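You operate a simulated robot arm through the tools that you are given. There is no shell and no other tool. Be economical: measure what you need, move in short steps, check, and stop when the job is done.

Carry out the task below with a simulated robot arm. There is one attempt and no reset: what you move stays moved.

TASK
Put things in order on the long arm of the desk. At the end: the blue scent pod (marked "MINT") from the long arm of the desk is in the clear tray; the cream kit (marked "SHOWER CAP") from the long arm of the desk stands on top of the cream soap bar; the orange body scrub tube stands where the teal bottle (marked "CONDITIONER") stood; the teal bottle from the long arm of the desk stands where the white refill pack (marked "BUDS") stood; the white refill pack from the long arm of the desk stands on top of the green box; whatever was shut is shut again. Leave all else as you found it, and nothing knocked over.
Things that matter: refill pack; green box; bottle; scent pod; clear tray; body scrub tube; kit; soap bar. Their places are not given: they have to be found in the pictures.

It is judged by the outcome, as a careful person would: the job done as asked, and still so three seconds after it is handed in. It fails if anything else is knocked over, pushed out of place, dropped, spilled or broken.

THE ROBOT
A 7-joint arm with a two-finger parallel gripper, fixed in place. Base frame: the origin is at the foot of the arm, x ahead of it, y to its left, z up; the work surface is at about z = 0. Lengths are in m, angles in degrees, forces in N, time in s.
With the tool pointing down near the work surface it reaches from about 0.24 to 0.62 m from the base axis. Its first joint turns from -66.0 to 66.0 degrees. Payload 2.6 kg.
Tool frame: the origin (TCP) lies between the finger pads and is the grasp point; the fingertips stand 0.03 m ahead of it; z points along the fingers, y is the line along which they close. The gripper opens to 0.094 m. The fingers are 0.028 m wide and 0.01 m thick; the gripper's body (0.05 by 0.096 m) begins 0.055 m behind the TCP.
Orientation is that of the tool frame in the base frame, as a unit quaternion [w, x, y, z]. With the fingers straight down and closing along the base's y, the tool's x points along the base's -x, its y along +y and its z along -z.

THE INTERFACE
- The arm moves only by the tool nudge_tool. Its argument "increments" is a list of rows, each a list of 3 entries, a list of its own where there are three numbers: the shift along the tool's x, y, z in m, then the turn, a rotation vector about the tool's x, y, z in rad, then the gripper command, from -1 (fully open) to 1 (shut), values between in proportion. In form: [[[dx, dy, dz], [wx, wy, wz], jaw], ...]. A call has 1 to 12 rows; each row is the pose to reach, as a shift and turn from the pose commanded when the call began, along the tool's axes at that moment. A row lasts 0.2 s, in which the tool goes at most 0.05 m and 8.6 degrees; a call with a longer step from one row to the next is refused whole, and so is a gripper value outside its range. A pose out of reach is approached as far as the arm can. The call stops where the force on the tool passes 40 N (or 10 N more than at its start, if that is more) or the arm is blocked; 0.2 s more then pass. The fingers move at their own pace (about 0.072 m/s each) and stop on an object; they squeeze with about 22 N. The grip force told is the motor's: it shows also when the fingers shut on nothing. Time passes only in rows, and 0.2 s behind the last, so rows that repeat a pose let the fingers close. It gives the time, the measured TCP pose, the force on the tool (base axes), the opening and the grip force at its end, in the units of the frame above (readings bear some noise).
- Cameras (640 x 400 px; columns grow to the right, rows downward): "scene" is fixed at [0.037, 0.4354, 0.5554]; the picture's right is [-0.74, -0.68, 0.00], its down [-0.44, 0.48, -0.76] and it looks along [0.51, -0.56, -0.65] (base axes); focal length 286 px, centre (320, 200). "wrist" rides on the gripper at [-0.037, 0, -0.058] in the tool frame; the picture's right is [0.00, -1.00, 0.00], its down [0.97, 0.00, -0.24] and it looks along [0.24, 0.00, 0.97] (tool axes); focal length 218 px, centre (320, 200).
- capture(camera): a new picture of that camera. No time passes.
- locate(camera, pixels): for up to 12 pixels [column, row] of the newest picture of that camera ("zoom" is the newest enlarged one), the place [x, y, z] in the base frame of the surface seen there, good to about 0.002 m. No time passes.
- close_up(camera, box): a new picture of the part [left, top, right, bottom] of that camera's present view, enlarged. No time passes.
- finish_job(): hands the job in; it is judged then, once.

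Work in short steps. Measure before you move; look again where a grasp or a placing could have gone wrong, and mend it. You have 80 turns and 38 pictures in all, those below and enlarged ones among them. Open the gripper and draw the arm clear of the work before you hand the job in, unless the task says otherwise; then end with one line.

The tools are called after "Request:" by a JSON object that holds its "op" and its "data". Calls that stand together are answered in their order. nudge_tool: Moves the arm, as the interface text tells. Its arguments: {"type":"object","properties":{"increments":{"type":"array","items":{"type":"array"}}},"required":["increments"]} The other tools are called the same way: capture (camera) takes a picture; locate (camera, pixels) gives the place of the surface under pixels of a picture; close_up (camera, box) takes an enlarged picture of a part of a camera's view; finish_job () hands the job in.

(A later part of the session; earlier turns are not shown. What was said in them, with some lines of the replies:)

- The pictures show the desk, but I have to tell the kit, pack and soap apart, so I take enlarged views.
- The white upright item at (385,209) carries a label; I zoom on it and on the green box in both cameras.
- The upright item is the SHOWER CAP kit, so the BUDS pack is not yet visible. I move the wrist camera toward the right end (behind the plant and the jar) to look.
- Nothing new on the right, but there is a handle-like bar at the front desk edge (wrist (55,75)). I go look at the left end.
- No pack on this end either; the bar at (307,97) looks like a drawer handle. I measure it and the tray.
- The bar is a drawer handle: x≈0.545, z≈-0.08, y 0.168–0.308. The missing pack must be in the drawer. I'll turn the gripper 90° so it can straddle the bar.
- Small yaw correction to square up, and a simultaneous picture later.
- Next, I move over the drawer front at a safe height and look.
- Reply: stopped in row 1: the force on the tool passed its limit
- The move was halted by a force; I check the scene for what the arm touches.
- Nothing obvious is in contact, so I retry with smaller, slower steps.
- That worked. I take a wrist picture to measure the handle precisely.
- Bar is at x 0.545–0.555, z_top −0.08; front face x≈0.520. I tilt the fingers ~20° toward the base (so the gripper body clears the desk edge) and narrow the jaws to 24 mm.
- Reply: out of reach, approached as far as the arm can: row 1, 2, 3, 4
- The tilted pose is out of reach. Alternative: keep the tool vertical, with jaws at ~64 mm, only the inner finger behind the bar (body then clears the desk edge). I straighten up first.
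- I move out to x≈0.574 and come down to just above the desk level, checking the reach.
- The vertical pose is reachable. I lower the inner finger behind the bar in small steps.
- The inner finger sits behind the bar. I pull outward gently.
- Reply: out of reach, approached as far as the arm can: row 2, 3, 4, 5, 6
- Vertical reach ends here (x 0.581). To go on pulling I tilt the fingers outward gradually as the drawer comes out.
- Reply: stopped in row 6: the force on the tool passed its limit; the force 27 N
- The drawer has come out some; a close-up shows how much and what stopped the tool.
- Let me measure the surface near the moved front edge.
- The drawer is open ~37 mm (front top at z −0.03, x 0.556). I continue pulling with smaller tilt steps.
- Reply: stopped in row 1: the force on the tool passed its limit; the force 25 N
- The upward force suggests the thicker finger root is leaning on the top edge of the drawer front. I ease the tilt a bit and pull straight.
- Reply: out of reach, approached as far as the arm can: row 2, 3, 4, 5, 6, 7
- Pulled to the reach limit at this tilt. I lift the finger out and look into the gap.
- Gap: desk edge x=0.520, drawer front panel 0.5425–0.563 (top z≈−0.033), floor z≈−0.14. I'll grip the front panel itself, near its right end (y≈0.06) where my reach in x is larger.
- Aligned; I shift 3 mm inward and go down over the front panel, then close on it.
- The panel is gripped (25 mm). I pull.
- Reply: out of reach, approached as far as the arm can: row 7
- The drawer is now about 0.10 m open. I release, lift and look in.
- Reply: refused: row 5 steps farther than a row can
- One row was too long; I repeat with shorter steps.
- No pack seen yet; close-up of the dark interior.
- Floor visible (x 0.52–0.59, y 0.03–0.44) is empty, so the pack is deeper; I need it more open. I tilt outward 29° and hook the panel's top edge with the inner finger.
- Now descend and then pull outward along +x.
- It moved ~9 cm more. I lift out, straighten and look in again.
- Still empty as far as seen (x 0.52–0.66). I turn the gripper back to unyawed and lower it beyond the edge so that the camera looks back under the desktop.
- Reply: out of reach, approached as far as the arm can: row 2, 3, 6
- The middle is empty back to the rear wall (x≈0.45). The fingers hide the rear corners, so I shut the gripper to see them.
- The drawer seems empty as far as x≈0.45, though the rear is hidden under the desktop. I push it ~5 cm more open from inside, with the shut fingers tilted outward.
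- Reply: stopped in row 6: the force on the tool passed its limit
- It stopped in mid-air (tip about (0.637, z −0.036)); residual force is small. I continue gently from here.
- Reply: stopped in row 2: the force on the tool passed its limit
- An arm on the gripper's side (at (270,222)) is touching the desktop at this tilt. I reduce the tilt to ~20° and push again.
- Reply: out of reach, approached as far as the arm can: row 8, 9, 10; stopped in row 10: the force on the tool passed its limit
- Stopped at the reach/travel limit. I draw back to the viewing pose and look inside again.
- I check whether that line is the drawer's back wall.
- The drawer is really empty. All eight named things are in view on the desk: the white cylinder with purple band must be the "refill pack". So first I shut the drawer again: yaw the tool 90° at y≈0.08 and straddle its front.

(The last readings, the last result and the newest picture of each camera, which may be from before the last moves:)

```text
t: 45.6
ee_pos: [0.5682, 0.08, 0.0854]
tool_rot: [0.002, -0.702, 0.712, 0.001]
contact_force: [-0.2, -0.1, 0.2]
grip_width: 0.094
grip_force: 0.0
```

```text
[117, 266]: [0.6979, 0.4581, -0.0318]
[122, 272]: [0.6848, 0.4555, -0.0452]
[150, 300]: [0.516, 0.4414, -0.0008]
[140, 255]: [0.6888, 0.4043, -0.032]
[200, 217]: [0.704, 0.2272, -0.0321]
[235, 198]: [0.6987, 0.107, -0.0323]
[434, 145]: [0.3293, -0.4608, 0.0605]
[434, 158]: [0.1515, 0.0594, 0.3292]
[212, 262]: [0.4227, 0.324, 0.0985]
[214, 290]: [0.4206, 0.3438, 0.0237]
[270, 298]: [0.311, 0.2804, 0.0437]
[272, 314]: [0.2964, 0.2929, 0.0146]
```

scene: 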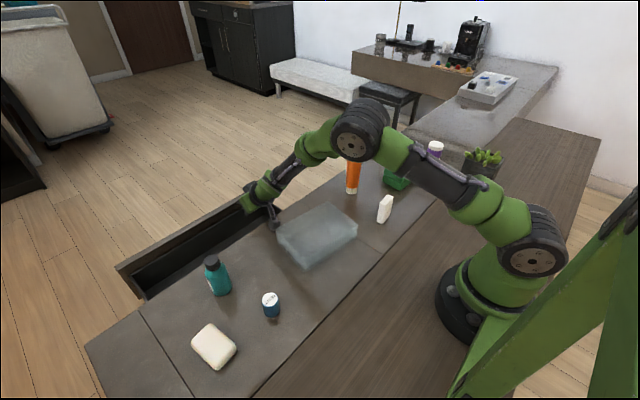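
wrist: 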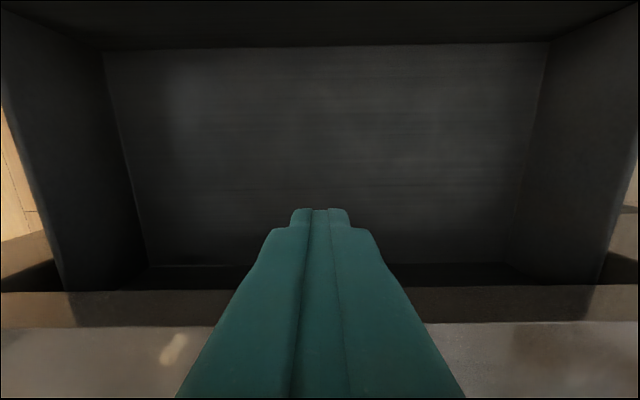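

Panel outer face is now about x≈0.73. I tilt 29° outward with open jaws and move over it.

Request:
{"op": "nudge_tool", "data": {"increments": [[[0, -0.03, 0], [0.125, 0, 0], -1], [[0, -0.06, 0], [0.25, 0, 0], -1], [[0, -0.09, 0], [0.375, 0, 0], -1], [[0, -0.12, 0], [0.5, 0, 0], -1], [[0, -0.135, 0.02], [0.5, 0, 0], -1], [[0, -0.135, 0.02], [0.5, 0, 0], -1]]}}

```text
t: 47.0
ee_pos: [0.7023, 0.0766, 0.0675]
tool_rot: [0.175, -0.679, 0.691, -0.176]
contact_force: [-0.9, -0.6, 0.6]
grip_width: 0.0941
grip_force: 0.1
```

Reached. Down so that the outer finger sits outside the panel.

Request:
{"op": "nudge_tool", "data": {"increments": [[[0, 0.013, 0.0237], [0, 0, 0], -1], [[0, 0.0259, 0.0474], [0, 0, 0], -1], [[0, 0.0388, 0.0711], [0, 0, 0], -1], [[0, 0.0517, 0.0948], [0, 0, 0], -1], [[0, 0.0517, 0.0948], [0, 0, 0], -1]]}}

Request:
{"op": "capture", "data": {"camera": "wrist"}}

```text
t: 48.2
ee_pos: [0.7035, 0.078, -0.0414]
tool_rot: [0.175, -0.679, 0.691, -0.176]
contact_force: [1.5, 0.1, -0.5]
grip_width: 0.0938
grip_force: 0.1
```

```text
6 pictures are left
```

wrist: 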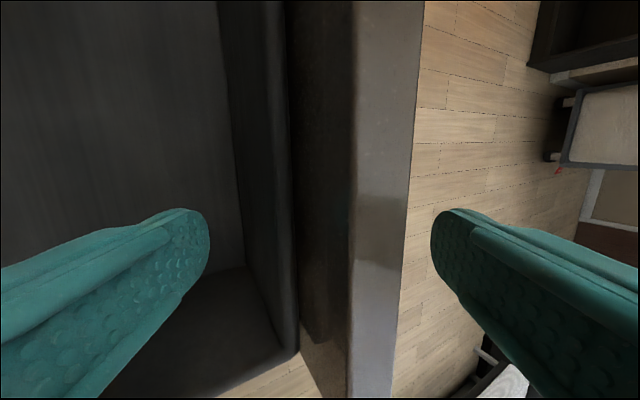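

The outer finger is outside the panel. I draw the drawer inward 85 mm.

Request:
{"op": "nudge_tool", "data": {"increments": [[[0, 0.0088, -0.0048], [0, 0, 0], -1], [[0, 0.0176, -0.0096], [0, 0, 0], -1], [[0, 0.0263, -0.0144], [0, 0, 0], -1], [[0, 0.0351, -0.0192], [0, 0, 0], -1], [[0, 0.0439, -0.024], [0, 0, 0], -1], [[0, 0.0527, -0.0287], [0, 0, 0], -1], [[0, 0.0615, -0.0335], [0, 0, 0], -1], [[0, 0.0702, -0.0383], [0, 0, 0], -1], [[0, 0.0746, -0.0407], [0, 0, 0], -1], [[0, 0.0746, -0.0407], [0, 0, 0], -1]]}}

```text
t: 50.4
ee_pos: [0.6179, 0.0777, -0.0431]
tool_rot: [0.174, -0.679, 0.692, -0.175]
contact_force: [0.5, 0.7, -0.2]
grip_width: 0.0938
grip_force: 0.0
```

A further 22 mm at this tilt, then up and straighten.

Request:
{"op": "nudge_tool", "data": {"increments": [[[0, 0.0088, -0.0048], [0, 0, 0], -1], [[0, 0.0193, -0.0105], [0, 0, 0], -1], [[0, 0.0193, -0.0105], [0, 0, 0], -1], [[0, 0.0005, -0.025], [0, 0, 0], -1], [[0, -0.0133, -0.0553], [0, 0, 0], -1], [[0, -0.028, -0.09], [0, 0, 0], -1], [[0, -0.04, -0.11], [-0.125, 0, 0], -1], [[0, -0.04, -0.11], [-0.25, 0, 0], -1], [[0, -0.04, -0.11], [-0.375, 0, 0], -1], [[0, -0.04, -0.11], [-0.5, 0, 0], -1], [[0, -0.04, -0.11], [-0.5, 0, 0], -1]]}}

```text
t: 51.0
ee_pos: [0.6033, 0.0788, -0.0381]
tool_rot: [0.182, -0.68, 0.686, -0.183]
contact_force: [19.7, 1.0, -6.9]
grip_width: 0.0865
grip_force: 0.0
stopped in row 3: the force on the tool passed its limit (the readings are from after the stop); the commanded pose is now the measured one
```

The gripper body met the desk edge; I back off a little, lift and straighten.

Request:
{"op": "nudge_tool", "data": {"increments": [[[0, -0.0053, 0.0029], [0, 0, 0], -1], [[0, -0.0197, -0.0234], [0, 0, 0], -1], [[0, -0.0341, -0.0497], [0, 0, 0], -1], [[0, -0.0532, -0.0848], [0, 0, 0], -1], [[0, -0.0584, -0.0936], [-0.125, 0, 0], -1], [[0, -0.0584, -0.0936], [-0.25, 0, 0], -1], [[0, -0.0584, -0.0936], [-0.375, 0, 0], -1], [[0, -0.0584, -0.0936], [-0.51, 0, 0], -1], [[0, -0.0584, -0.0936], [-0.51, 0, 0], -1]]}}

```text
t: 53.0
ee_pos: [0.6062, 0.0788, 0.0698]
tool_rot: [0.002, -0.704, 0.71, 0.0]
contact_force: [0.1, -0.6, -0.9]
grip_width: 0.0938
grip_force: 0.0
```

I descend straddling the panel, draw it in ~3 cm, then re-center and grip it.

Request:
{"op": "nudge_tool", "data": {"increments": [[[0.015, -0.007, 0.03], [0, 0, 0], -1], [[0.015, -0.007, 0.065], [0, 0, 0], -1], [[0.015, -0.007, 0.1], [0, 0, 0], -1], [[0.015, 0.003, 0.1], [0, 0, 0], -1], [[0.015, 0.012, 0.1], [0, 0, 0], -1], [[0.015, 0.02, 0.1], [0, 0, 0], -1], [[0.015, 0.02, 0.1], [0, 0, 0], -1], [[0.015, 0.005, 0.1], [0, 0, 0], -1], [[0.015, -0.01, 0.1], [0, 0, 0], -1], [[0.015, -0.01, 0.1], [0, 0, 0], 1], [[0.015, -0.01, 0.1], [0, 0, 0], 1], [[0.015, -0.01, 0.1], [0, 0, 0], 1]]}}

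```text
t: 55.6
ee_pos: [0.6165, 0.064, -0.0298]
tool_rot: [0.003, -0.704, 0.71, -0.001]
contact_force: [-1.0, -1.7, 0.8]
grip_width: 0.0252
grip_force: 40.8
```

Gripped (25 mm). Now push in until the inner finger nears the desk edge.

Request:
{"op": "nudge_tool", "data": {"increments": [[[0, 0.015, 0], [0, 0, 0], 1], [[0, 0.03, 0], [0, 0, 0], 1], [[0, 0.045, 0], [0, 0, 0], 1], [[0, 0.062, 0], [0, 0, 0], 1], [[0, 0.062, 0], [0, 0, 0], 0.2], [[0, 0.062, 0], [0, 0, 0], 0.2], [[0, 0.062, -0.04], [0, 0, 0], 0.2], [[0, 0.062, -0.08], [0, 0, 0], 1], [[0, 0.03, -0.08], [0, 0, 0], 1], [[0, 0.0, -0.08], [0, 0, 0], 1], [[0, 0, -0.08], [0, 0, 0], 1]]}}

```text
t: 58.0
ee_pos: [0.6175, 0.0644, 0.0491]
tool_rot: [0.002, -0.702, 0.712, 0.0]
contact_force: [0.2, 0.0, -0.3]
grip_width: 0.0
grip_force: 21.8
```

Panel outer face ≈0.567. With shut fingers outside I push it home.

Request:
{"op": "nudge_tool", "data": {"increments": [[[0, 0, 0.04], [0, 0, 0], 1], [[0, 0, 0.075], [0, 0, 0], 1], [[0, 0, 0.092], [0, 0, 0], 1], [[0, 0.02, 0.092], [0, 0, 0], 1], [[0, 0.04, 0.092], [0, 0, 0], 1], [[0, 0.055, 0.092], [0, 0, 0], 1], [[0, 0.065, 0.092], [0, 0, 0], 1], [[0, 0.075, 0.092], [0, 0, 0], 1], [[0, 0.083, 0.092], [0, 0, 0], 1], [[0, 0.09, 0.092], [0, 0, 0], 1], [[0, 0.093, 0.092], [0, 0, 0], 1]]}}

```text
t: 60.2
ee_pos: [0.5362, 0.0648, -0.0394]
tool_rot: [0.01, -0.707, 0.707, -0.007]
contact_force: [4.7, 0.1, -1.7]
grip_width: 0.0001
grip_force: 21.7
stopped in row 10: the force on the tool passed its limit (the readings are from after the stop); the commanded pose is now the measured one
```

Stopped against the closed position. I withdraw, rise and yaw back, then check with a picture.

Request:
{"op": "nudge_tool", "data": {"increments": [[[0, -0.015, 0], [0, 0, 0], 1], [[0, -0.015, -0.045], [0, 0, 0], 1], [[0, -0.015, -0.09], [0, 0, 0.1428], 0], [[0, 0.0, -0.13], [0, 0, 0.2856], -1], [[0, 0.03, -0.16], [0, 0, 0.4284], -1], [[0, 0.06, -0.19], [0, 0, 0.5712], -1], [[0, 0.09, -0.22], [0, 0, 0.714], -1], [[0, 0.12, -0.25], [0, 0, 0.8568], -1], [[0, 0.14, -0.28], [0, 0, 0.9996], -1], [[0, 0.14, -0.3], [0, 0, 1.1424], -1], [[0, 0.14, -0.3], [0, 0, 1.2852], -1], [[0, 0.14, -0.3], [0, 0, 1.428], -1]]}}

Request:
{"op": "nudge_tool", "data": {"increments": [[[0, 0, 0], [0, 0, 0.1428], -1], [[0, 0, 0], [0, 0, 0.1428], -1]]}}

Request:
{"op": "capture", "data": {"camera": "wrist"}}

```text
t: 62.8
ee_pos: [0.388, 0.0646, 0.2555]
tool_rot: [0.011, -0.068, 0.998, 0.001]
contact_force: [-0.1, 0.7, -0.3]
grip_width: 0.0942
grip_force: 0.0
```

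```text
t: 63.4
ee_pos: [0.3887, 0.0638, 0.2566]
tool_rot: [0.012, 0.001, 1.0, 0.002]
contact_force: [0.4, -0.5, 0.3]
grip_width: 0.0939
grip_force: 0.1
```

```text
5 pictures are left
```

wrist: 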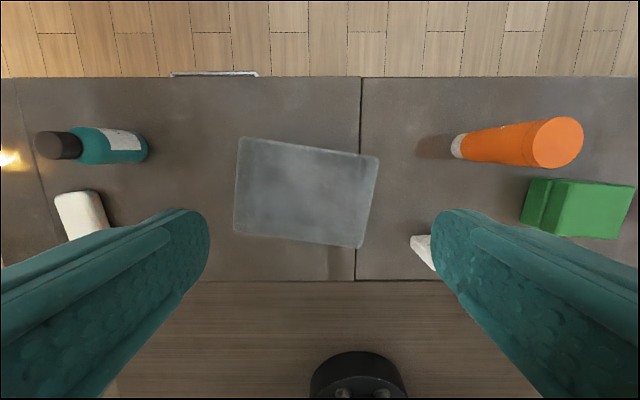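

I check the handle's position against its original (bar ≈0.550), and measure objects.

Request:
{"op": "locate", "data": {"camera": "wrist", "pixels": [[172, 74], [200, 73], [230, 73], [256, 73], [557, 130], [455, 146], [105, 128], [140, 158], [146, 140], [300, 190], [240, 140], [358, 245]]}}

Request:
{"op": "capture", "data": {"camera": "scene"}}

```text
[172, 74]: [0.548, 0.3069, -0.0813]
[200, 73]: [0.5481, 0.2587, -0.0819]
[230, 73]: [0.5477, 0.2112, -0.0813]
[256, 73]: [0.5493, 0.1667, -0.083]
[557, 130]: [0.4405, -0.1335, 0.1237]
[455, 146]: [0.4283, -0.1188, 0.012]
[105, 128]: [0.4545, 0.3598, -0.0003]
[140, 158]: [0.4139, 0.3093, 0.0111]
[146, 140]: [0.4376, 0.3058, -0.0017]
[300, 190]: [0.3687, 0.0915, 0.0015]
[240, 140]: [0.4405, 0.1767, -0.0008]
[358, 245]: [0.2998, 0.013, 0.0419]
```

```text
4 pictures are left
```

scene: 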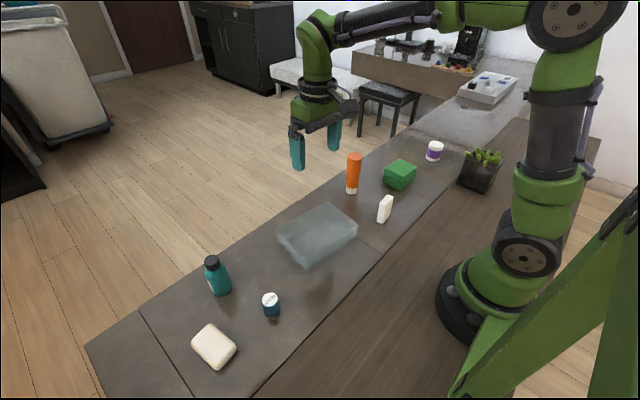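

The drawer is shut and nothing has moved. Now I measure all objects in this scene picture.

Request:
{"op": "locate", "data": {"camera": "scene", "pixels": [[269.6, 299.5], [262, 298.5], [278, 298.5], [270, 293.5], [271, 306], [436, 145], [428, 144.5], [443, 146], [436.5, 141.5], [434, 148.5], [434, 154], [212, 259]]}}

Request:
{"op": "locate", "data": {"camera": "scene", "pixels": [[211, 257], [206, 259], [217, 258], [211, 264], [222, 290], [354, 155], [347.5, 155.5], [360.5, 155.5], [354, 153], [353.5, 158], [351, 175], [352, 191]]}}

Request:
{"op": "locate", "data": {"camera": "scene", "pixels": [[400, 167], [400, 160], [385, 167], [403, 176], [416, 168], [390, 172], [410, 172], [213, 346], [211, 326], [193, 345], [216, 366], [234, 348]]}}

Request:
{"op": "locate", "data": {"camera": "scene", "pixels": [[388, 197], [389, 195.5], [384.5, 203], [383, 202], [393, 198], [388, 204], [387, 213], [384, 222], [379, 220], [382, 212], [390, 216], [386, 206]]}}

Request:
{"op": "close_up", "data": {"camera": "scene", "box": [340, 130, 460, 230]}}

```text
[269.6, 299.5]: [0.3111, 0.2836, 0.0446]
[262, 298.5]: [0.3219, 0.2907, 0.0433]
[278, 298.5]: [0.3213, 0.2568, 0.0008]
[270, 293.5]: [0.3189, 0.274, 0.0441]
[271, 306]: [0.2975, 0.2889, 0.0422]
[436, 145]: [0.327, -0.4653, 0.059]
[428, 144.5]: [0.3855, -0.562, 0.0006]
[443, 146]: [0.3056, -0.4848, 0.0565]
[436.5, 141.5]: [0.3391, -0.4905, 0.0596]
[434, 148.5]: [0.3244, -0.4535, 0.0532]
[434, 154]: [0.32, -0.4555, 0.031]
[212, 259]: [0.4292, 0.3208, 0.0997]
```

```text
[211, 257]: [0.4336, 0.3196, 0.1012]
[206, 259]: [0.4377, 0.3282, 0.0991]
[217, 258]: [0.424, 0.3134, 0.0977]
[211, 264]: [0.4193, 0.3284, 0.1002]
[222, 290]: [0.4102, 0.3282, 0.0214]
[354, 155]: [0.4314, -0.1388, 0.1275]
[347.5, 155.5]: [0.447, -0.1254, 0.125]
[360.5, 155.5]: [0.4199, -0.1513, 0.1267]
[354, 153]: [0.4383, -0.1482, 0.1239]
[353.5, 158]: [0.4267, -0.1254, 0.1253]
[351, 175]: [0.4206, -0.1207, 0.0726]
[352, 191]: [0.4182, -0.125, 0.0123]
```

```text
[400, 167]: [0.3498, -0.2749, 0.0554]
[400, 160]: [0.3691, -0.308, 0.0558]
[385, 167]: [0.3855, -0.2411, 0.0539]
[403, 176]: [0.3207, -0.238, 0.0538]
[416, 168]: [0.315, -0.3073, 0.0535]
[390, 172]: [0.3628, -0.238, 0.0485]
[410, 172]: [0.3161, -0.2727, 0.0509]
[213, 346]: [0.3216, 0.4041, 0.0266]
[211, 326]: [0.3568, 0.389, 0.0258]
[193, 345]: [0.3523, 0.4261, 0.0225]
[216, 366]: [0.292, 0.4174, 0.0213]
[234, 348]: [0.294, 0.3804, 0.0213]
```

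```text
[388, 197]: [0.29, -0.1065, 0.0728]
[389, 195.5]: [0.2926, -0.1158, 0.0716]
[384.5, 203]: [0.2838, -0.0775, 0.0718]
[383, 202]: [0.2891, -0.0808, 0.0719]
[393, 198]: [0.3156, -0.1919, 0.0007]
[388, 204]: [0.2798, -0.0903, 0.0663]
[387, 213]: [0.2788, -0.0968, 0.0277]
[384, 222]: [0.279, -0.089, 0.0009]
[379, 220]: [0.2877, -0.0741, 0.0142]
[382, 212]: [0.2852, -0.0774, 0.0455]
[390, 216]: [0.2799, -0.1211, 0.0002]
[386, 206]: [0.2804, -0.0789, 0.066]
```

```text
4.00 times, centred on (400, 180) of scene
```

zoom: 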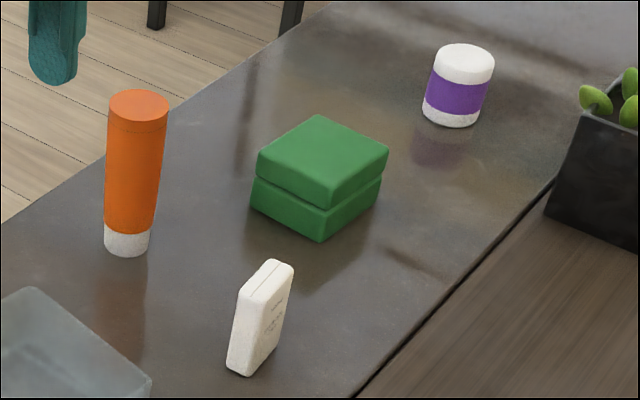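

Positions found: pod (0.309,0.281,h0.044), pack/jar (0.331,−0.478,h0.06), bottle (0.430,0.321,h0.10), tube (0.432,−0.138,h0.125), green box (0.350,−0.273, top 0.055), soap (0.324,0.403, top 0.0265), kit (0.289,−0.097,h0.072), tray centre (0.366,0.103). First the pod: go above it.

Request:
{"op": "nudge_tool", "data": {"increments": [[[0.01, 0.03, 0.02], [0, 0.024, 0], -1], [[0.02, 0.065, 0.04], [0, 0.024, 0], -1], [[0.03, 0.1, 0.065], [0, 0.024, 0], -1], [[0.045, 0.135, 0.09], [0, 0.024, 0], -1], [[0.06, 0.165, 0.11], [0, 0.024, 0], -1], [[0.07, 0.195, 0.13], [0, 0.024, 0], -1], [[0.08, 0.217, 0.155], [0, 0.024, 0], -1], [[0.08, 0.217, 0.155], [0, 0.024, 0], -1]]}}

Request:
{"op": "locate", "data": {"camera": "scene", "pixels": [[386, 204.5], [381, 202.7], [388, 195.7], [391.5, 198], [392, 200], [384, 219], [380, 221], [387, 200], [390, 211], [389.5, 213]]}}

```text
t: 65.2
ee_pos: [0.3115, 0.2814, 0.0974]
tool_rot: [-0.001, 0.0, 1.0, 0.002]
contact_force: [-0.6, -1.0, -0.2]
grip_width: 0.094
grip_force: 0.1
```

```text
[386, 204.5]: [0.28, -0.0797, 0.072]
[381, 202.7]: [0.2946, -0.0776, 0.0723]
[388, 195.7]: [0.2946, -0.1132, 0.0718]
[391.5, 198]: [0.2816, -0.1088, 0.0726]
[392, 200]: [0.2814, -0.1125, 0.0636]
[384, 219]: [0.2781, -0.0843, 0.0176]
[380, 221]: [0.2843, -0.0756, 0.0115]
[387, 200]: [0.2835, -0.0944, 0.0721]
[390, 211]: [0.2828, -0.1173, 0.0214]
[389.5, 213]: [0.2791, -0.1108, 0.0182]
```

Over the pod, well aligned. Down, close, lift.

Request:
{"op": "nudge_tool", "data": {"increments": [[[0.002, 0, 0.03], [0, 0, 0], -1], [[0.002, 0, 0.061], [0, 0, 0], -1], [[0.002, 0, 0.061], [0, 0, 0], 0], [[0.002, 0, 0.061], [0, 0, 0], 1], [[0.002, 0, 0.061], [0, 0, 0], 1], [[0.002, 0, 0.061], [0, 0, 0], 1], [[0.002, 0, 0.03], [0, 0, 0], 1], [[0.002, 0, -0.015], [0, 0, 0], 1]]}}

```text
t: 67.0
ee_pos: [0.3097, 0.2829, 0.1147]
tool_rot: [-0.001, 0.001, 1.0, 0.003]
contact_force: [-0.5, -0.4, 0.0]
grip_width: 0.0001
grip_force: 22.0
```

The jaws shut on nothing. I need a look.

Request:
{"op": "capture", "data": {"camera": "wrist"}}

```text
2 pictures are left
```

wrist: 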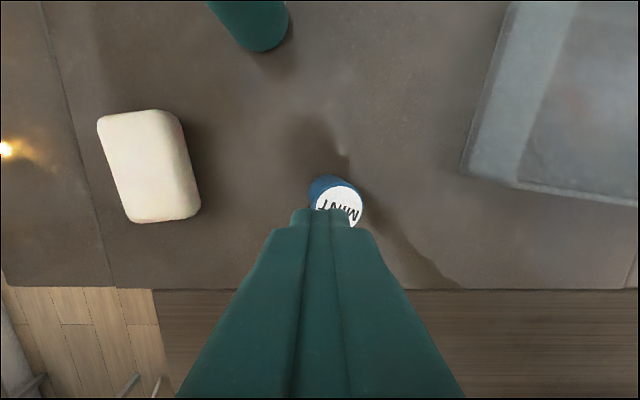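

The pod is upright still. I measure where it is now.

Request:
{"op": "locate", "data": {"camera": "wrist", "pixels": [[340, 195], [340, 187], [355, 205], [325, 205], [350, 222], [310, 190], [330, 178], [312, 200], [340, 205], [360, 200]]}}

Request:
{"op": "locate", "data": {"camera": "wrist", "pixels": [[115, 115], [165, 112], [195, 205], [130, 220], [150, 165], [180, 160], [105, 165], [288, 30], [250, 52]]}}

```text
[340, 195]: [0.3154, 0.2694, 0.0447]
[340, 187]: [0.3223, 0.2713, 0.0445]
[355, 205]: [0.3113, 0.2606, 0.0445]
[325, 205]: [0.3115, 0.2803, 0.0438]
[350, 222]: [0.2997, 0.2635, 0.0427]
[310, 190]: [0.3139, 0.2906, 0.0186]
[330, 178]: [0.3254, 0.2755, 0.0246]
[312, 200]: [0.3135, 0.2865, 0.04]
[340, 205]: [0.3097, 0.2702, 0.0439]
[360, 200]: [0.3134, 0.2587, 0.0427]
```

```text
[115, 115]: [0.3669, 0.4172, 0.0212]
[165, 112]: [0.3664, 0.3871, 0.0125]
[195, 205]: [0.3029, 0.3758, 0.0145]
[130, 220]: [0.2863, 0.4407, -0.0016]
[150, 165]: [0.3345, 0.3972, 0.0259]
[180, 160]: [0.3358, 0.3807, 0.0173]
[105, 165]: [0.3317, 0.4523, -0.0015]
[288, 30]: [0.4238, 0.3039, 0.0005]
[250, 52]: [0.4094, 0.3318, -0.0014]
```

The pod is now centred at ≈(0.311,0.272). I re-grip there, lower, and verify before lifting.

Request:
{"op": "nudge_tool", "data": {"increments": [[[0, 0, 0], [0, 0, 0], 0], [[0, 0, 0], [0, 0, 0], -0.2], [[0, -0.011, 0.02], [0, 0, 0], -0.2], [[0, -0.011, 0.05], [0, 0, 0], -0.2], [[0, -0.011, 0.081], [0, 0, 0], -0.2], [[0, -0.011, 0.081], [0, 0, 0], -0.2], [[0, -0.011, 0.081], [0, 0, 0], 1], [[0, -0.011, 0.081], [0, 0, 0], 1], [[0, -0.011, 0.081], [0, 0, 0], 1], [[0, -0.011, 0.081], [0, 0, 0], 1], [[0, -0.011, 0.081], [0, 0, 0], 1]]}}

```text
t: 69.4
ee_pos: [0.3096, 0.2713, 0.0327]
tool_rot: [0.0, 0.0, 1.0, 0.002]
contact_force: [-0.5, 0.3, 0.2]
grip_width: 0.031
grip_force: 21.5
```

Gripped at 31 mm. Lift gently.

Request:
{"op": "nudge_tool", "data": {"increments": [[[0, 0, -0.005], [0, 0, 0], 1], [[0, 0, -0.015], [0, 0, 0], 1], [[0, 0, -0.03], [0, 0, 0], 1], [[0, 0, -0.05], [0, 0, 0], 1], [[0, 0, -0.07], [0, 0, 0], 1], [[0, 0, -0.08], [0, 0, 0], 1]]}}

```text
t: 70.8
ee_pos: [0.3097, 0.2708, 0.1152]
tool_rot: [-0.001, 0.001, 1.0, 0.001]
contact_force: [0.5, -0.1, -0.7]
grip_width: 0.031
grip_force: 21.8
```

Held. Carry to the tray centre, lower, release, rise.

Request:
{"op": "nudge_tool", "data": {"increments": [[[-0.013, -0.04, 0], [0, 0, 0], 1], [[-0.026, -0.08, 0], [0, 0, 0], 1], [[-0.039, -0.12, 0], [0, 0, 0], 1], [[-0.052, -0.15, 0], [0, 0, 0], 1], [[-0.055, -0.166, 0.02], [0, 0, 0], 1], [[-0.055, -0.166, 0.05], [0, 0, 0], 1], [[-0.055, -0.166, 0.068], [0, 0, 0], 1], [[-0.055, -0.166, 0.077], [0, 0, 0], 1], [[-0.055, -0.166, 0.077], [0, 0, 0], 1]]}}

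```text
t: 72.8
ee_pos: [0.3646, 0.1036, 0.0366]
tool_rot: [0.001, 0.001, 1.0, 0.001]
contact_force: [-5.5, -1.1, 21.1]
grip_width: 0.0312
grip_force: 22.4
```

It touches the tray floor. Release and rise.

Request:
{"op": "nudge_tool", "data": {"increments": [[[0, 0, -0.001], [0, 0, 0], 0.2], [[0, 0, -0.001], [0, 0, 0], -0.2], [[0, 0, -0.001], [0, 0, 0], -0.2], [[0, 0, -0.02], [0, 0, 0], -0.2], [[0, 0, -0.06], [0, 0, 0], -0.2], [[0, 0, -0.1], [0, 0, 0], -0.5], [[0, -0.03, -0.13], [0, 0, 0], -1], [[0, -0.07, -0.15], [0, 0, 0], -1], [[0, -0.11, -0.16], [0, 0, 0], -1], [[0, -0.155, -0.16], [0, 0, 0], -1], [[0, -0.2, -0.16], [0, 0, 0], -1], [[0, -0.245, -0.16], [0, 0, 0], -1]]}}

```text
t: 75.4
ee_pos: [0.3659, -0.1401, 0.1942]
tool_rot: [-0.001, 0.0, 1.0, 0.002]
contact_force: [0.4, 0.0, -0.1]
grip_width: 0.0941
grip_force: 0.0
```

Check (free) the plant's height and where the gripper's side arm sits, from the last scene picture.

Request:
{"op": "locate", "data": {"camera": "scene", "pixels": [[345, 110], [352, 104], [350, 98], [356, 102], [340, 103], [330, 110], [482, 152], [490, 158], [470, 155], [463, 152], [478, 165], [497, 157]]}}

Request:
{"op": "nudge_tool", "data": {"increments": [[[0.006, -0.045, 0], [0, 0, 0], -1], [[0.012, -0.09, 0], [0, 0, 0], -1], [[0.018, -0.135, 0], [0, 0, 0], -1], [[0.024, -0.18, 0], [0, 0, 0], -1], [[0.03, -0.225, 0], [0, 0, 0], -1], [[0.034, -0.27, 0], [0, 0, 0], -1], [[0.035, -0.31, 0], [0, 0, 0], -1], [[0.035, -0.338, 0], [0, 0, 0], -1], [[0.035, -0.338, 0], [0, 0, 0], -1]]}}

```text
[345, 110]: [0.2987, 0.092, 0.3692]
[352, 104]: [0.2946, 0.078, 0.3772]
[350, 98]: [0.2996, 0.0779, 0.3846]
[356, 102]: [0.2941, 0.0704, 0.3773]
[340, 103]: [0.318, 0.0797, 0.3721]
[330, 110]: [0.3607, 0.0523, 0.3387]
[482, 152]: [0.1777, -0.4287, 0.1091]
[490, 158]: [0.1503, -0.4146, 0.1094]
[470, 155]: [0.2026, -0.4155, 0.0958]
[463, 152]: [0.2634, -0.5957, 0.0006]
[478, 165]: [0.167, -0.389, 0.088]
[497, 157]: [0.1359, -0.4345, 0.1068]
```

```text
t: 77.4
ee_pos: [0.328, -0.4798, 0.1939]
tool_rot: [-0.001, 0.0, 1.0, 0.002]
contact_force: [0.7, -0.5, 0.2]
grip_width: 0.0943
grip_force: 0.0
```

Over the pack. Lower, close, verify width.

Request:
{"op": "nudge_tool", "data": {"increments": [[[-0.003, 0.001, 0.04], [0, 0, 0], -1], [[-0.003, 0.001, 0.08], [0, 0, 0], -1], [[-0.003, 0.001, 0.12], [0, 0, 0], -1], [[-0.003, 0.001, 0.156], [0, 0, 0], -1], [[-0.003, 0.001, 0.156], [0, 0, 0], -1], [[-0.003, 0.001, 0.156], [0, 0, 0], 1], [[-0.003, 0.001, 0.156], [0, 0, 0], 1], [[-0.003, 0.001, 0.156], [0, 0, 0], 1], [[-0.003, 0.001, 0.156], [0, 0, 0], 1]]}}

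```text
t: 79.4
ee_pos: [0.3296, -0.4771, 0.0402]
tool_rot: [-0.001, 0.001, 1.0, 0.002]
contact_force: [0.6, 0.2, 0.5]
grip_width: 0.0463
grip_force: 22.0
```

Gripped at 46 mm. Lift and carry over the green box.

Request:
{"op": "nudge_tool", "data": {"increments": [[[0, 0, -0.006], [0, 0, 0], 1], [[0, 0, -0.02], [0, 0, 0], 1], [[0, 0, -0.04], [0, 0, 0], 1], [[0, 0, -0.07], [0, 0, 0], 1], [[0, 0, -0.1], [0, 0, 0], 1], [[-0.003, 0.035, -0.1], [0, 0, 0], 1], [[-0.007, 0.075, -0.1], [0, 0, 0], 1], [[-0.012, 0.115, -0.1], [0, 0, 0], 1], [[-0.016, 0.155, -0.1], [0, 0, 0], 1], [[-0.02, 0.19, -0.1], [0, 0, 0], 1], [[-0.02, 0.204, -0.1], [0, 0, 0], 1], [[-0.02, 0.204, -0.1], [0, 0, 0], 1]]}}

```text
t: 82.0
ee_pos: [0.3522, -0.2737, 0.1392]
tool_rot: [-0.001, 0.0, 1.0, 0.001]
contact_force: [0.7, -0.5, -0.8]
grip_width: 0.046
grip_force: 21.7
```

Held. Lower onto the box top.

Request:
{"op": "nudge_tool", "data": {"increments": [[[0.001, 0, 0.015], [0, 0, 0], 1], [[0.001, 0, 0.03], [0, 0, 0], 1], [[0.001, 0, 0.038], [0, 0, 0], 1], [[0.001, 0, 0.042], [0, 0, 0], 1], [[0.001, 0, 0.044], [0, 0, 0], 1]]}}

```text
t: 83.2
ee_pos: [0.3499, -0.273, 0.0953]
tool_rot: [0.0, 0.001, 1.0, 0.002]
contact_force: [0.5, -0.9, 0.4]
grip_width: 0.0464
grip_force: 22.1
```

No contact yet; a bit lower, then release and rise.

Request:
{"op": "nudge_tool", "data": {"increments": [[[0, 0, 0.001], [0, 0, 0], 1], [[0, 0, 0.0015], [0, 0, 0], 1], [[0, 0, 0.0015], [0, 0, 0], 0], [[0, 0, 0.0015], [0, 0, 0], -0.4], [[0, 0, 0.0015], [0, 0, 0], -0.6], [[0, 0, -0.02], [0, 0, 0], -0.6], [[0, 0, -0.06], [0, 0, 0], -0.6], [[0, 0, -0.1], [0, 0, 0], -1], [[0, 0.03, -0.12], [0, 0, 0], -1], [[-0.01, 0.075, -0.12], [0, 0, 0], -1], [[-0.02, 0.12, -0.12], [0, 0, 0], -1], [[-0.03, 0.16, -0.12], [0, 0, 0], -1]]}}

```text
t: 85.8
ee_pos: [0.3812, -0.1119, 0.2156]
tool_rot: [-0.001, 0.001, 1.0, 0.001]
contact_force: [0.1, 0.0, 0.2]
grip_width: 0.0939
grip_force: 0.0
```

Next the bottle: travel to above it.

Request:
{"op": "nudge_tool", "data": {"increments": [[[0, 0.045, 0], [0, 0, 0], -1], [[-0.005, 0.09, 0], [0, 0, 0], -1], [[-0.01, 0.135, 0], [0, 0, 0], -1], [[-0.015, 0.18, 0], [0, 0, 0], -1], [[-0.02, 0.225, 0], [0, 0, 0], -1], [[-0.025, 0.27, 0], [0, 0, 0], -1], [[-0.03, 0.31, 0.01], [0, 0, 0], -1], [[-0.036, 0.35, 0.02], [0, 0, 0], -1], [[-0.043, 0.39, 0.03], [0, 0, 0], -1], [[-0.049, 0.433, 0.04], [0, 0, 0], -1], [[-0.049, 0.433, 0.04], [0, 0, 0], -1]]}}

```text
t: 88.2
ee_pos: [0.4323, 0.3213, 0.1738]
tool_rot: [-0.001, 0.001, 1.0, 0.002]
contact_force: [0.8, -0.5, -1.1]
grip_width: 0.0939
grip_force: 0.1
```

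Aligned. Lower to z≈0.055 and close.

Request:
{"op": "nudge_tool", "data": {"increments": [[[0.002, 0, 0.03], [0, 0, 0], -1], [[0.002, 0, 0.06], [0, 0, 0], -1], [[0.002, 0, 0.09], [0, 0, 0], -1], [[0.002, 0, 0.119], [0, 0, 0], -1], [[0.002, 0, 0.119], [0, 0, 0], -1], [[0.002, 0, 0.119], [0, 0, 0], 1], [[0.002, 0, 0.119], [0, 0, 0], 1], [[0.002, 0, 0.119], [0, 0, 0], 1], [[0.002, 0, 0.119], [0, 0, 0], 1]]}}

```text
t: 90.2
ee_pos: [0.4271, 0.3216, 0.0561]
tool_rot: [0.0, 0.0, 1.0, 0.001]
contact_force: [-0.2, 0.7, 0.3]
grip_width: 0.041
grip_force: 22.5
```

Gripped at 41 mm. Lift gently to z≈0.21 and start the carry.

Request:
{"op": "nudge_tool", "data": {"increments": [[[0, 0, -0.006], [0, 0, 0], 1], [[0, 0, -0.02], [0, 0, 0], 1], [[0, 0, -0.045], [0, 0, 0], 1], [[0, 0, -0.08], [0, 0, 0], 1], [[0, 0, -0.12], [0, 0, 0], 1], [[0, 0, -0.155], [0, 0, 0], 1], [[0.01, -0.035, -0.155], [0, 0, 0], 1], [[0.02, -0.075, -0.155], [0, 0, 0], 1], [[0.03, -0.115, -0.155], [0, 0, 0], 1], [[0.04, -0.155, -0.155], [0, 0, 0], 1], [[0.05, -0.195, -0.155], [0, 0, 0], 1], [[0.06, -0.235, -0.155], [0, 0, 0], 1]]}}

Request:
{"op": "nudge_tool", "data": {"increments": [[[0, -0.045, 0], [0, 0, 0], 1], [[0, -0.09, 0], [0, 0, 0], 1], [[0, -0.135, 0], [0, 0, 0], 1], [[0.005, -0.18, 0], [0, 0, 0], 1], [[0.01, -0.225, 0], [0, 0, 0], 1], [[0.015, -0.27, 0], [0, 0, 0], 1], [[0.02, -0.315, 0], [0, 0, 0], 1], [[0.025, -0.36, 0], [0, 0, 0], 1], [[0.03, -0.405, 0], [0, 0, 0], 1], [[0.035, -0.45, 0], [0, 0, 0], 1], [[0.036, -0.495, 0], [0, 0, 0], 1], [[0.036, -0.54, 0], [0, 0, 0], 1]]}}

```text
t: 92.8
ee_pos: [0.3689, 0.085, 0.2129]
tool_rot: [-0.001, 0.0, 1.0, 0.002]
contact_force: [0.3, -0.5, -0.8]
grip_width: 0.0408
grip_force: 22.0
```

```text
t: 95.4
ee_pos: [0.3305, -0.4566, 0.2092]
tool_rot: [0.0, 0.0, 1.0, 0.002]
contact_force: [0.1, 0.7, -1.2]
grip_width: 0.0412
grip_force: 22.1
```

Held. Place it at (0.330, −0.477).

Request:
{"op": "nudge_tool", "data": {"increments": [[[0, -0.0205, 0.02], [0, 0, 0], 1], [[0, -0.0205, 0.06], [0, 0, 0], 1], [[0, -0.0205, 0.1], [0, 0, 0], 1], [[0, -0.0205, 0.13], [0, 0, 0], 1], [[0, -0.0205, 0.147], [0, 0, 0], 1], [[0, -0.0205, 0.152], [0, 0, 0], 1], [[0, -0.0205, 0.1535], [0, 0, 0], 1]]}}

```text
t: 97.0
ee_pos: [0.3321, -0.4757, 0.0571]
tool_rot: [-0.001, 0.0, 1.0, 0.002]
contact_force: [0.2, 0.2, -0.6]
grip_width: 0.0411
grip_force: 21.4
```

A touch lower, release and rise, then head to the tube.

Request:
{"op": "nudge_tool", "data": {"increments": [[[0, 0, 0.0012], [0, 0, 0], 1], [[0, 0, 0.0015], [0, 0, 0], 0.1], [[0, 0, 0.0015], [0, 0, 0], -0.3], [[0, 0, 0.0015], [0, 0, 0], -0.6], [[0, 0, -0.02], [0, 0, 0], -0.6], [[0, 0, -0.06], [0, 0, 0], -0.6], [[0, 0, -0.1], [0, 0, 0], -1], [[0, 0, -0.145], [0, 0, 0], -1], [[-0.02, 0.04, -0.15], [0, 0, 0], -1], [[-0.035, 0.085, -0.15], [0, 0, 0], -1], [[-0.05, 0.13, -0.15], [0, 0, 0], -1], [[-0.065, 0.175, -0.15], [0, 0, 0], -1]]}}

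Request:
{"op": "nudge_tool", "data": {"increments": [[[-0.01, 0.04, 0], [0, 0, 0], -1], [[-0.02, 0.08, 0], [0, 0, 0], -1], [[-0.03, 0.12, 0], [0, 0, 0], -1], [[-0.036, 0.155, 0], [0, 0, 0], -1], [[-0.036, 0.162, 0], [0, 0, 0], -1]]}}

```text
t: 99.6
ee_pos: [0.3971, -0.2991, 0.2075]
tool_rot: [-0.001, 0.001, 1.0, 0.001]
contact_force: [-0.6, 1.2, -0.1]
grip_width: 0.0939
grip_force: 0.0
```

```text
t: 100.8
ee_pos: [0.4346, -0.1386, 0.2073]
tool_rot: [0.0, 0.002, 1.0, 0.003]
contact_force: [-0.5, -0.1, -0.1]
grip_width: 0.0939
grip_force: 0.1
```

Over the tube. Lower to z≈0.078 and close.

Request:
{"op": "nudge_tool", "data": {"increments": [[[0.003, 0, 0.03], [0, 0, 0], -1], [[0.003, 0, 0.07], [0, 0, 0], -1], [[0.003, 0, 0.105], [0, 0, 0], -1], [[0.003, 0, 0.129], [0, 0, 0], -1], [[0.003, 0, 0.129], [0, 0, 0], -1], [[0.003, 0, 0.129], [0, 0, 0], 1], [[0.003, 0, 0.129], [0, 0, 0], 1], [[0.003, 0, 0.129], [0, 0, 0], 1], [[0.003, 0, 0.129], [0, 0, 0], 1]]}}

```text
t: 102.8
ee_pos: [0.4292, -0.1388, 0.0789]
tool_rot: [0.0, 0.0, 1.0, 0.002]
contact_force: [0.3, 0.5, 0.4]
grip_width: 0.041
grip_force: 22.4
```

Gripped at 41 mm. Lift and carry to the bottle's old place.

Request:
{"op": "nudge_tool", "data": {"increments": [[[0, 0, -0.006], [0, 0, 0], 1], [[0, 0, -0.02], [0, 0, 0], 1], [[0, 0, -0.05], [0, 0, 0], 1], [[0, 0, -0.09], [0, 0, 0], 1], [[0, 0.035, -0.09], [0, 0, 0], 1], [[0, 0.08, -0.09], [0, 0, 0], 1], [[0, 0.125, -0.09], [0, 0, 0], 1], [[0, 0.17, -0.09], [0, 0, 0], 1], [[0, 0.215, -0.09], [0, 0, 0], 1], [[0, 0.26, -0.09], [0, 0, 0], 1], [[0, 0.305, -0.09], [0, 0, 0], 1], [[0, 0.35, -0.09], [0, 0, 0], 1]]}}

Request:
{"op": "nudge_tool", "data": {"increments": [[[0, 0.04, 0], [0, 0, 0], 1], [[0, 0.08, 0], [0, 0, 0], 1], [[0, 0.109, 0], [0, 0, 0], 1], [[0, 0.109, 0.03], [0, 0, 0], 1], [[0, 0.109, 0.06], [0, 0, 0], 1], [[0, 0.109, 0.08], [0, 0, 0], 1], [[0, 0.109, 0.087], [0, 0, 0], 1], [[0, 0.109, 0.0895], [0, 0, 0], 1], [[0, 0.109, 0.0905], [0, 0, 0], 1]]}}

```text
t: 105.4
ee_pos: [0.4307, 0.2108, 0.1686]
tool_rot: [-0.001, 0.001, 1.0, 0.002]
contact_force: [0.3, -0.2, -0.8]
grip_width: 0.0409
grip_force: 22.0
```

```text
t: 107.4
ee_pos: [0.4304, 0.3201, 0.0782]
tool_rot: [0.0, 0.001, 1.0, 0.001]
contact_force: [-0.3, -0.2, -1.2]
grip_width: 0.0407
grip_force: 21.9
```

Release and rise, heading for the kit.

Request:
{"op": "nudge_tool", "data": {"increments": [[[0, 0, 0.001], [0, 0, 0], 1], [[0, 0, 0.001], [0, 0, 0], 0.1], [[0, 0, 0.001], [0, 0, 0], -0.3], [[0, 0, 0.001], [0, 0, 0], -0.6], [[0, 0, -0.02], [0, 0, 0], -0.6], [[0, 0, -0.06], [0, 0, 0], -0.6], [[0, 0, -0.1], [0, 0, 0], -1], [[0.015, -0.04, -0.1], [0, 0, 0], -1], [[0.03, -0.08, -0.1], [0, 0, 0], -1], [[0.045, -0.12, -0.1], [0, 0, 0], -1], [[0.06, -0.16, -0.1], [0, 0, 0], -1], [[0.075, -0.2, -0.1], [0, 0, 0], -1]]}}

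Request:
{"op": "nudge_tool", "data": {"increments": [[[0.015, -0.04, 0], [0, 0, 0], -1], [[0.03, -0.08, 0], [0, 0, 0], -1], [[0.045, -0.12, 0], [0, 0, 0], -1], [[0.06, -0.16, 0], [0, 0, 0], -1], [[0.068, -0.2, 0], [0, 0, 0], -1], [[0.068, -0.2165, 0.03], [0, 0, 0], -1], [[0.068, -0.2165, 0.06], [0, 0, 0], -1], [[0.068, -0.2165, 0.06], [0, 0, 0], -1]]}}

```text
t: 110.0
ee_pos: [0.3543, 0.1174, 0.1791]
tool_rot: [0.0, 0.0, 1.0, 0.001]
contact_force: [0.0, 0.0, -0.1]
grip_width: 0.0939
grip_force: 0.1
```

```text
t: 111.8
ee_pos: [0.2893, -0.0974, 0.1189]
tool_rot: [-0.001, 0.001, 1.0, 0.002]
contact_force: [-0.2, 0.7, 0.8]
grip_width: 0.0939
grip_force: 0.0
```

Over the kit. Lower to z≈0.045 and close.

Request:
{"op": "nudge_tool", "data": {"increments": [[[0.001, 0.001, 0.03], [0, 0, 0], -1], [[0.001, 0.001, 0.06], [0, 0, 0], -1], [[0.001, 0.001, 0.074], [0, 0, 0], -1], [[0.001, 0.001, 0.074], [0, 0, 0], -1], [[0.001, 0.001, 0.074], [0, 0, 0], 1], [[0.001, 0.001, 0.074], [0, 0, 0], 1], [[0.001, 0.001, 0.074], [0, 0, 0], 1], [[0.001, 0.001, 0.074], [0, 0, 0], 1]]}}

```text
t: 113.6
ee_pos: [0.2862, -0.0957, 0.0445]
tool_rot: [-0.001, 0.001, 1.0, 0.002]
contact_force: [0.5, 0.3, 0.2]
grip_width: 0.0478
grip_force: 21.5
5 turns are left
```

Gripped at 48 mm. Lift and carry over the soap, lowering to just above its top.

Request:
{"op": "nudge_tool", "data": {"increments": [[[0, 0, -0.006], [0, 0, 0], 1], [[0, 0, -0.02], [0, 0, 0], 1], [[0, 0, -0.05], [0, 0, 0], 1], [[0, 0, -0.09], [0, 0, 0], 1], [[0, 0.035, -0.09], [0, 0, 0], 1], [[-0.005, 0.08, -0.09], [0, 0, 0], 1], [[-0.01, 0.125, -0.09], [0, 0, 0], 1], [[-0.015, 0.17, -0.09], [0, 0, 0], 1], [[-0.02, 0.215, -0.09], [0, 0, 0], 1], [[-0.025, 0.26, -0.09], [0, 0, 0], 1], [[-0.03, 0.305, -0.09], [0, 0, 0], 1], [[-0.035, 0.35, -0.09], [0, 0, 0], 1]]}}

Request:
{"op": "nudge_tool", "data": {"increments": [[[-0.002, 0.04, 0], [0, 0, 0], 1], [[-0.003, 0.08, 0], [0, 0, 0], 1], [[-0.004, 0.12, 0], [0, 0, 0], 1], [[-0.004, 0.1515, 0], [0, 0, 0], 1], [[-0.004, 0.1515, 0.02], [0, 0, 0], 1], [[-0.004, 0.1515, 0.045], [0, 0, 0], 1], [[-0.004, 0.1515, 0.058], [0, 0, 0], 1], [[-0.004, 0.1515, 0.061], [0, 0, 0], 1], [[-0.004, 0.1515, 0.061], [0, 0, 0], 1]]}}

Request:
{"op": "capture", "data": {"camera": "scene"}}

```text
t: 116.2
ee_pos: [0.3234, 0.2557, 0.1368]
tool_rot: [-0.001, 0.001, 1.0, 0.002]
contact_force: [0.9, -0.1, 0.9]
grip_width: 0.0474
grip_force: 22.2
```

```text
t: 118.2
ee_pos: [0.3244, 0.4054, 0.0743]
tool_rot: [-0.001, 0.001, 1.0, 0.001]
contact_force: [1.0, -0.5, 0.3]
grip_width: 0.0474
grip_force: 22.2
```

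```text
1 pictures are left
4 turns are left
```

scene: 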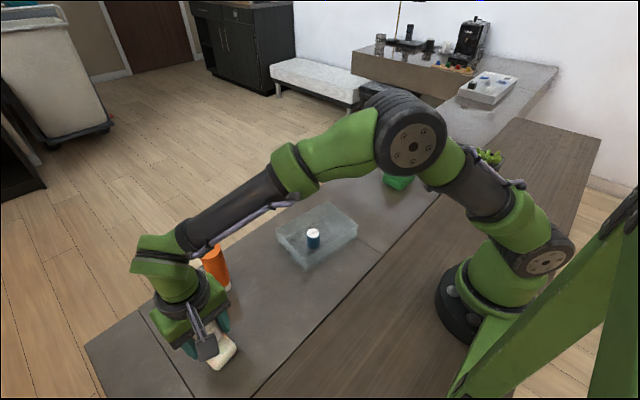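

Pod is in the tray, tube in place. Lower the kit the last 3 mm onto the soap.

Request:
{"op": "nudge_tool", "data": {"increments": [[[0, 0, 0.001], [0, 0, 0], 1], [[0, 0, 0.002], [0, 0, 0], 1], [[0, 0, 0.003], [0, 0, 0], 1], [[0, 0, 0.0035], [0, 0, 0], 1]]}}

```text
t: 119.2
ee_pos: [0.3247, 0.4063, 0.0705]
tool_rot: [-0.001, 0.0, 1.0, 0.001]
contact_force: [-1.0, 0.6, 0.6]
grip_width: 0.0474
grip_force: 22.7
3 turns are left
```

Nearly there: one more mm, release slowly, rise straight up, draw clear and take the last picture.

Request:
{"op": "nudge_tool", "data": {"increments": [[[0, 0, 0.0006], [0, 0, 0], 1], [[0, 0, 0.0012], [0, 0, 0], 1], [[0, 0, 0.0012], [0, 0, 0], 1]]}}

Request:
{"op": "nudge_tool", "data": {"increments": [[[0, 0, 0], [0, 0, 0], -0.1], [[0, 0, 0], [0, 0, 0], -0.4], [[0, 0, 0], [0, 0, 0], -0.7], [[0, 0, -0.015], [0, 0, 0], -0.7], [[0, 0, -0.05], [0, 0, 0], -0.7], [[0, 0, -0.09], [0, 0, 0], -1], [[0, 0, -0.13], [0, 0, 0], -1], [[0, -0.04, -0.14], [0, 0, 0], -1], [[0, -0.085, -0.14], [0, 0, 0], -1], [[0, -0.13, -0.14], [0, 0, 0], -1], [[0, -0.175, -0.14], [0, 0, 0], -1], [[0, -0.22, -0.15], [0, 0, 0], -1]]}}

Request:
{"op": "nudge_tool", "data": {"increments": [[[0, -0.04, -0.01], [0, 0, 0], -1], [[0, -0.08, -0.02], [0, 0, 0], -1], [[0, -0.12, -0.03], [0, 0, 0], -1], [[0, -0.16, -0.04], [0, 0, 0], -1], [[0, -0.2, -0.05], [0, 0, 0], -1]]}}

Request:
{"op": "capture", "data": {"camera": "scene"}}

```text
t: 120.0
ee_pos: [0.3248, 0.4068, 0.0701]
tool_rot: [-0.001, 0.0, 1.0, 0.002]
contact_force: [1.0, 0.4, 1.4]
grip_width: 0.0476
grip_force: 21.8
```

```text
t: 122.6
ee_pos: [0.3239, 0.1836, 0.2177]
tool_rot: [-0.001, 0.0, 1.0, 0.002]
contact_force: [-0.2, 0.3, -0.9]
grip_width: 0.0939
grip_force: 0.1
```

```text
t: 123.8
ee_pos: [0.3255, -0.0164, 0.2701]
tool_rot: [-0.001, 0.0, 1.0, 0.002]
contact_force: [0.3, 0.4, -0.2]
grip_width: 0.094
grip_force: 0.1
```

```text
0 pictures are left
2 turns are left
```

scene: 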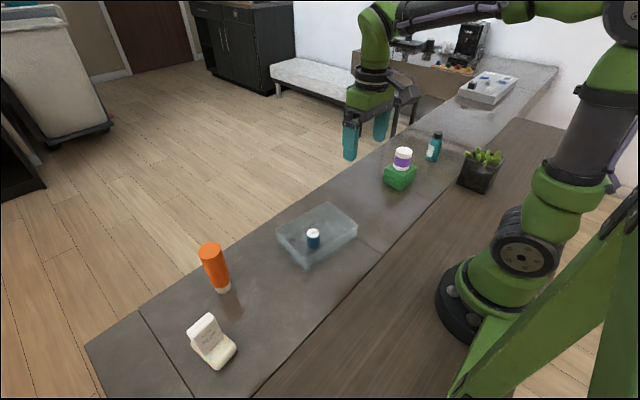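

The last picture shows the kit upright on the soap at (205,335) and the tube at the bottle's old place. The bottle stands at the pack's old place, the pack is on the green box, and the pod is in the tray. The drawer is shut and the arm is clear, so I hand in.

Request:
{"op": "finish_job", "data": {}}

```text
The job is handed in.
```

I handed the job in with all five moves done; the last picture shows everything upright and the drawer shut. I took the white jar with the purple band to be the "BUDS" refill pack but never saw its label. While looking for the pack I opened the desk drawer, which was empty, and shut it again.
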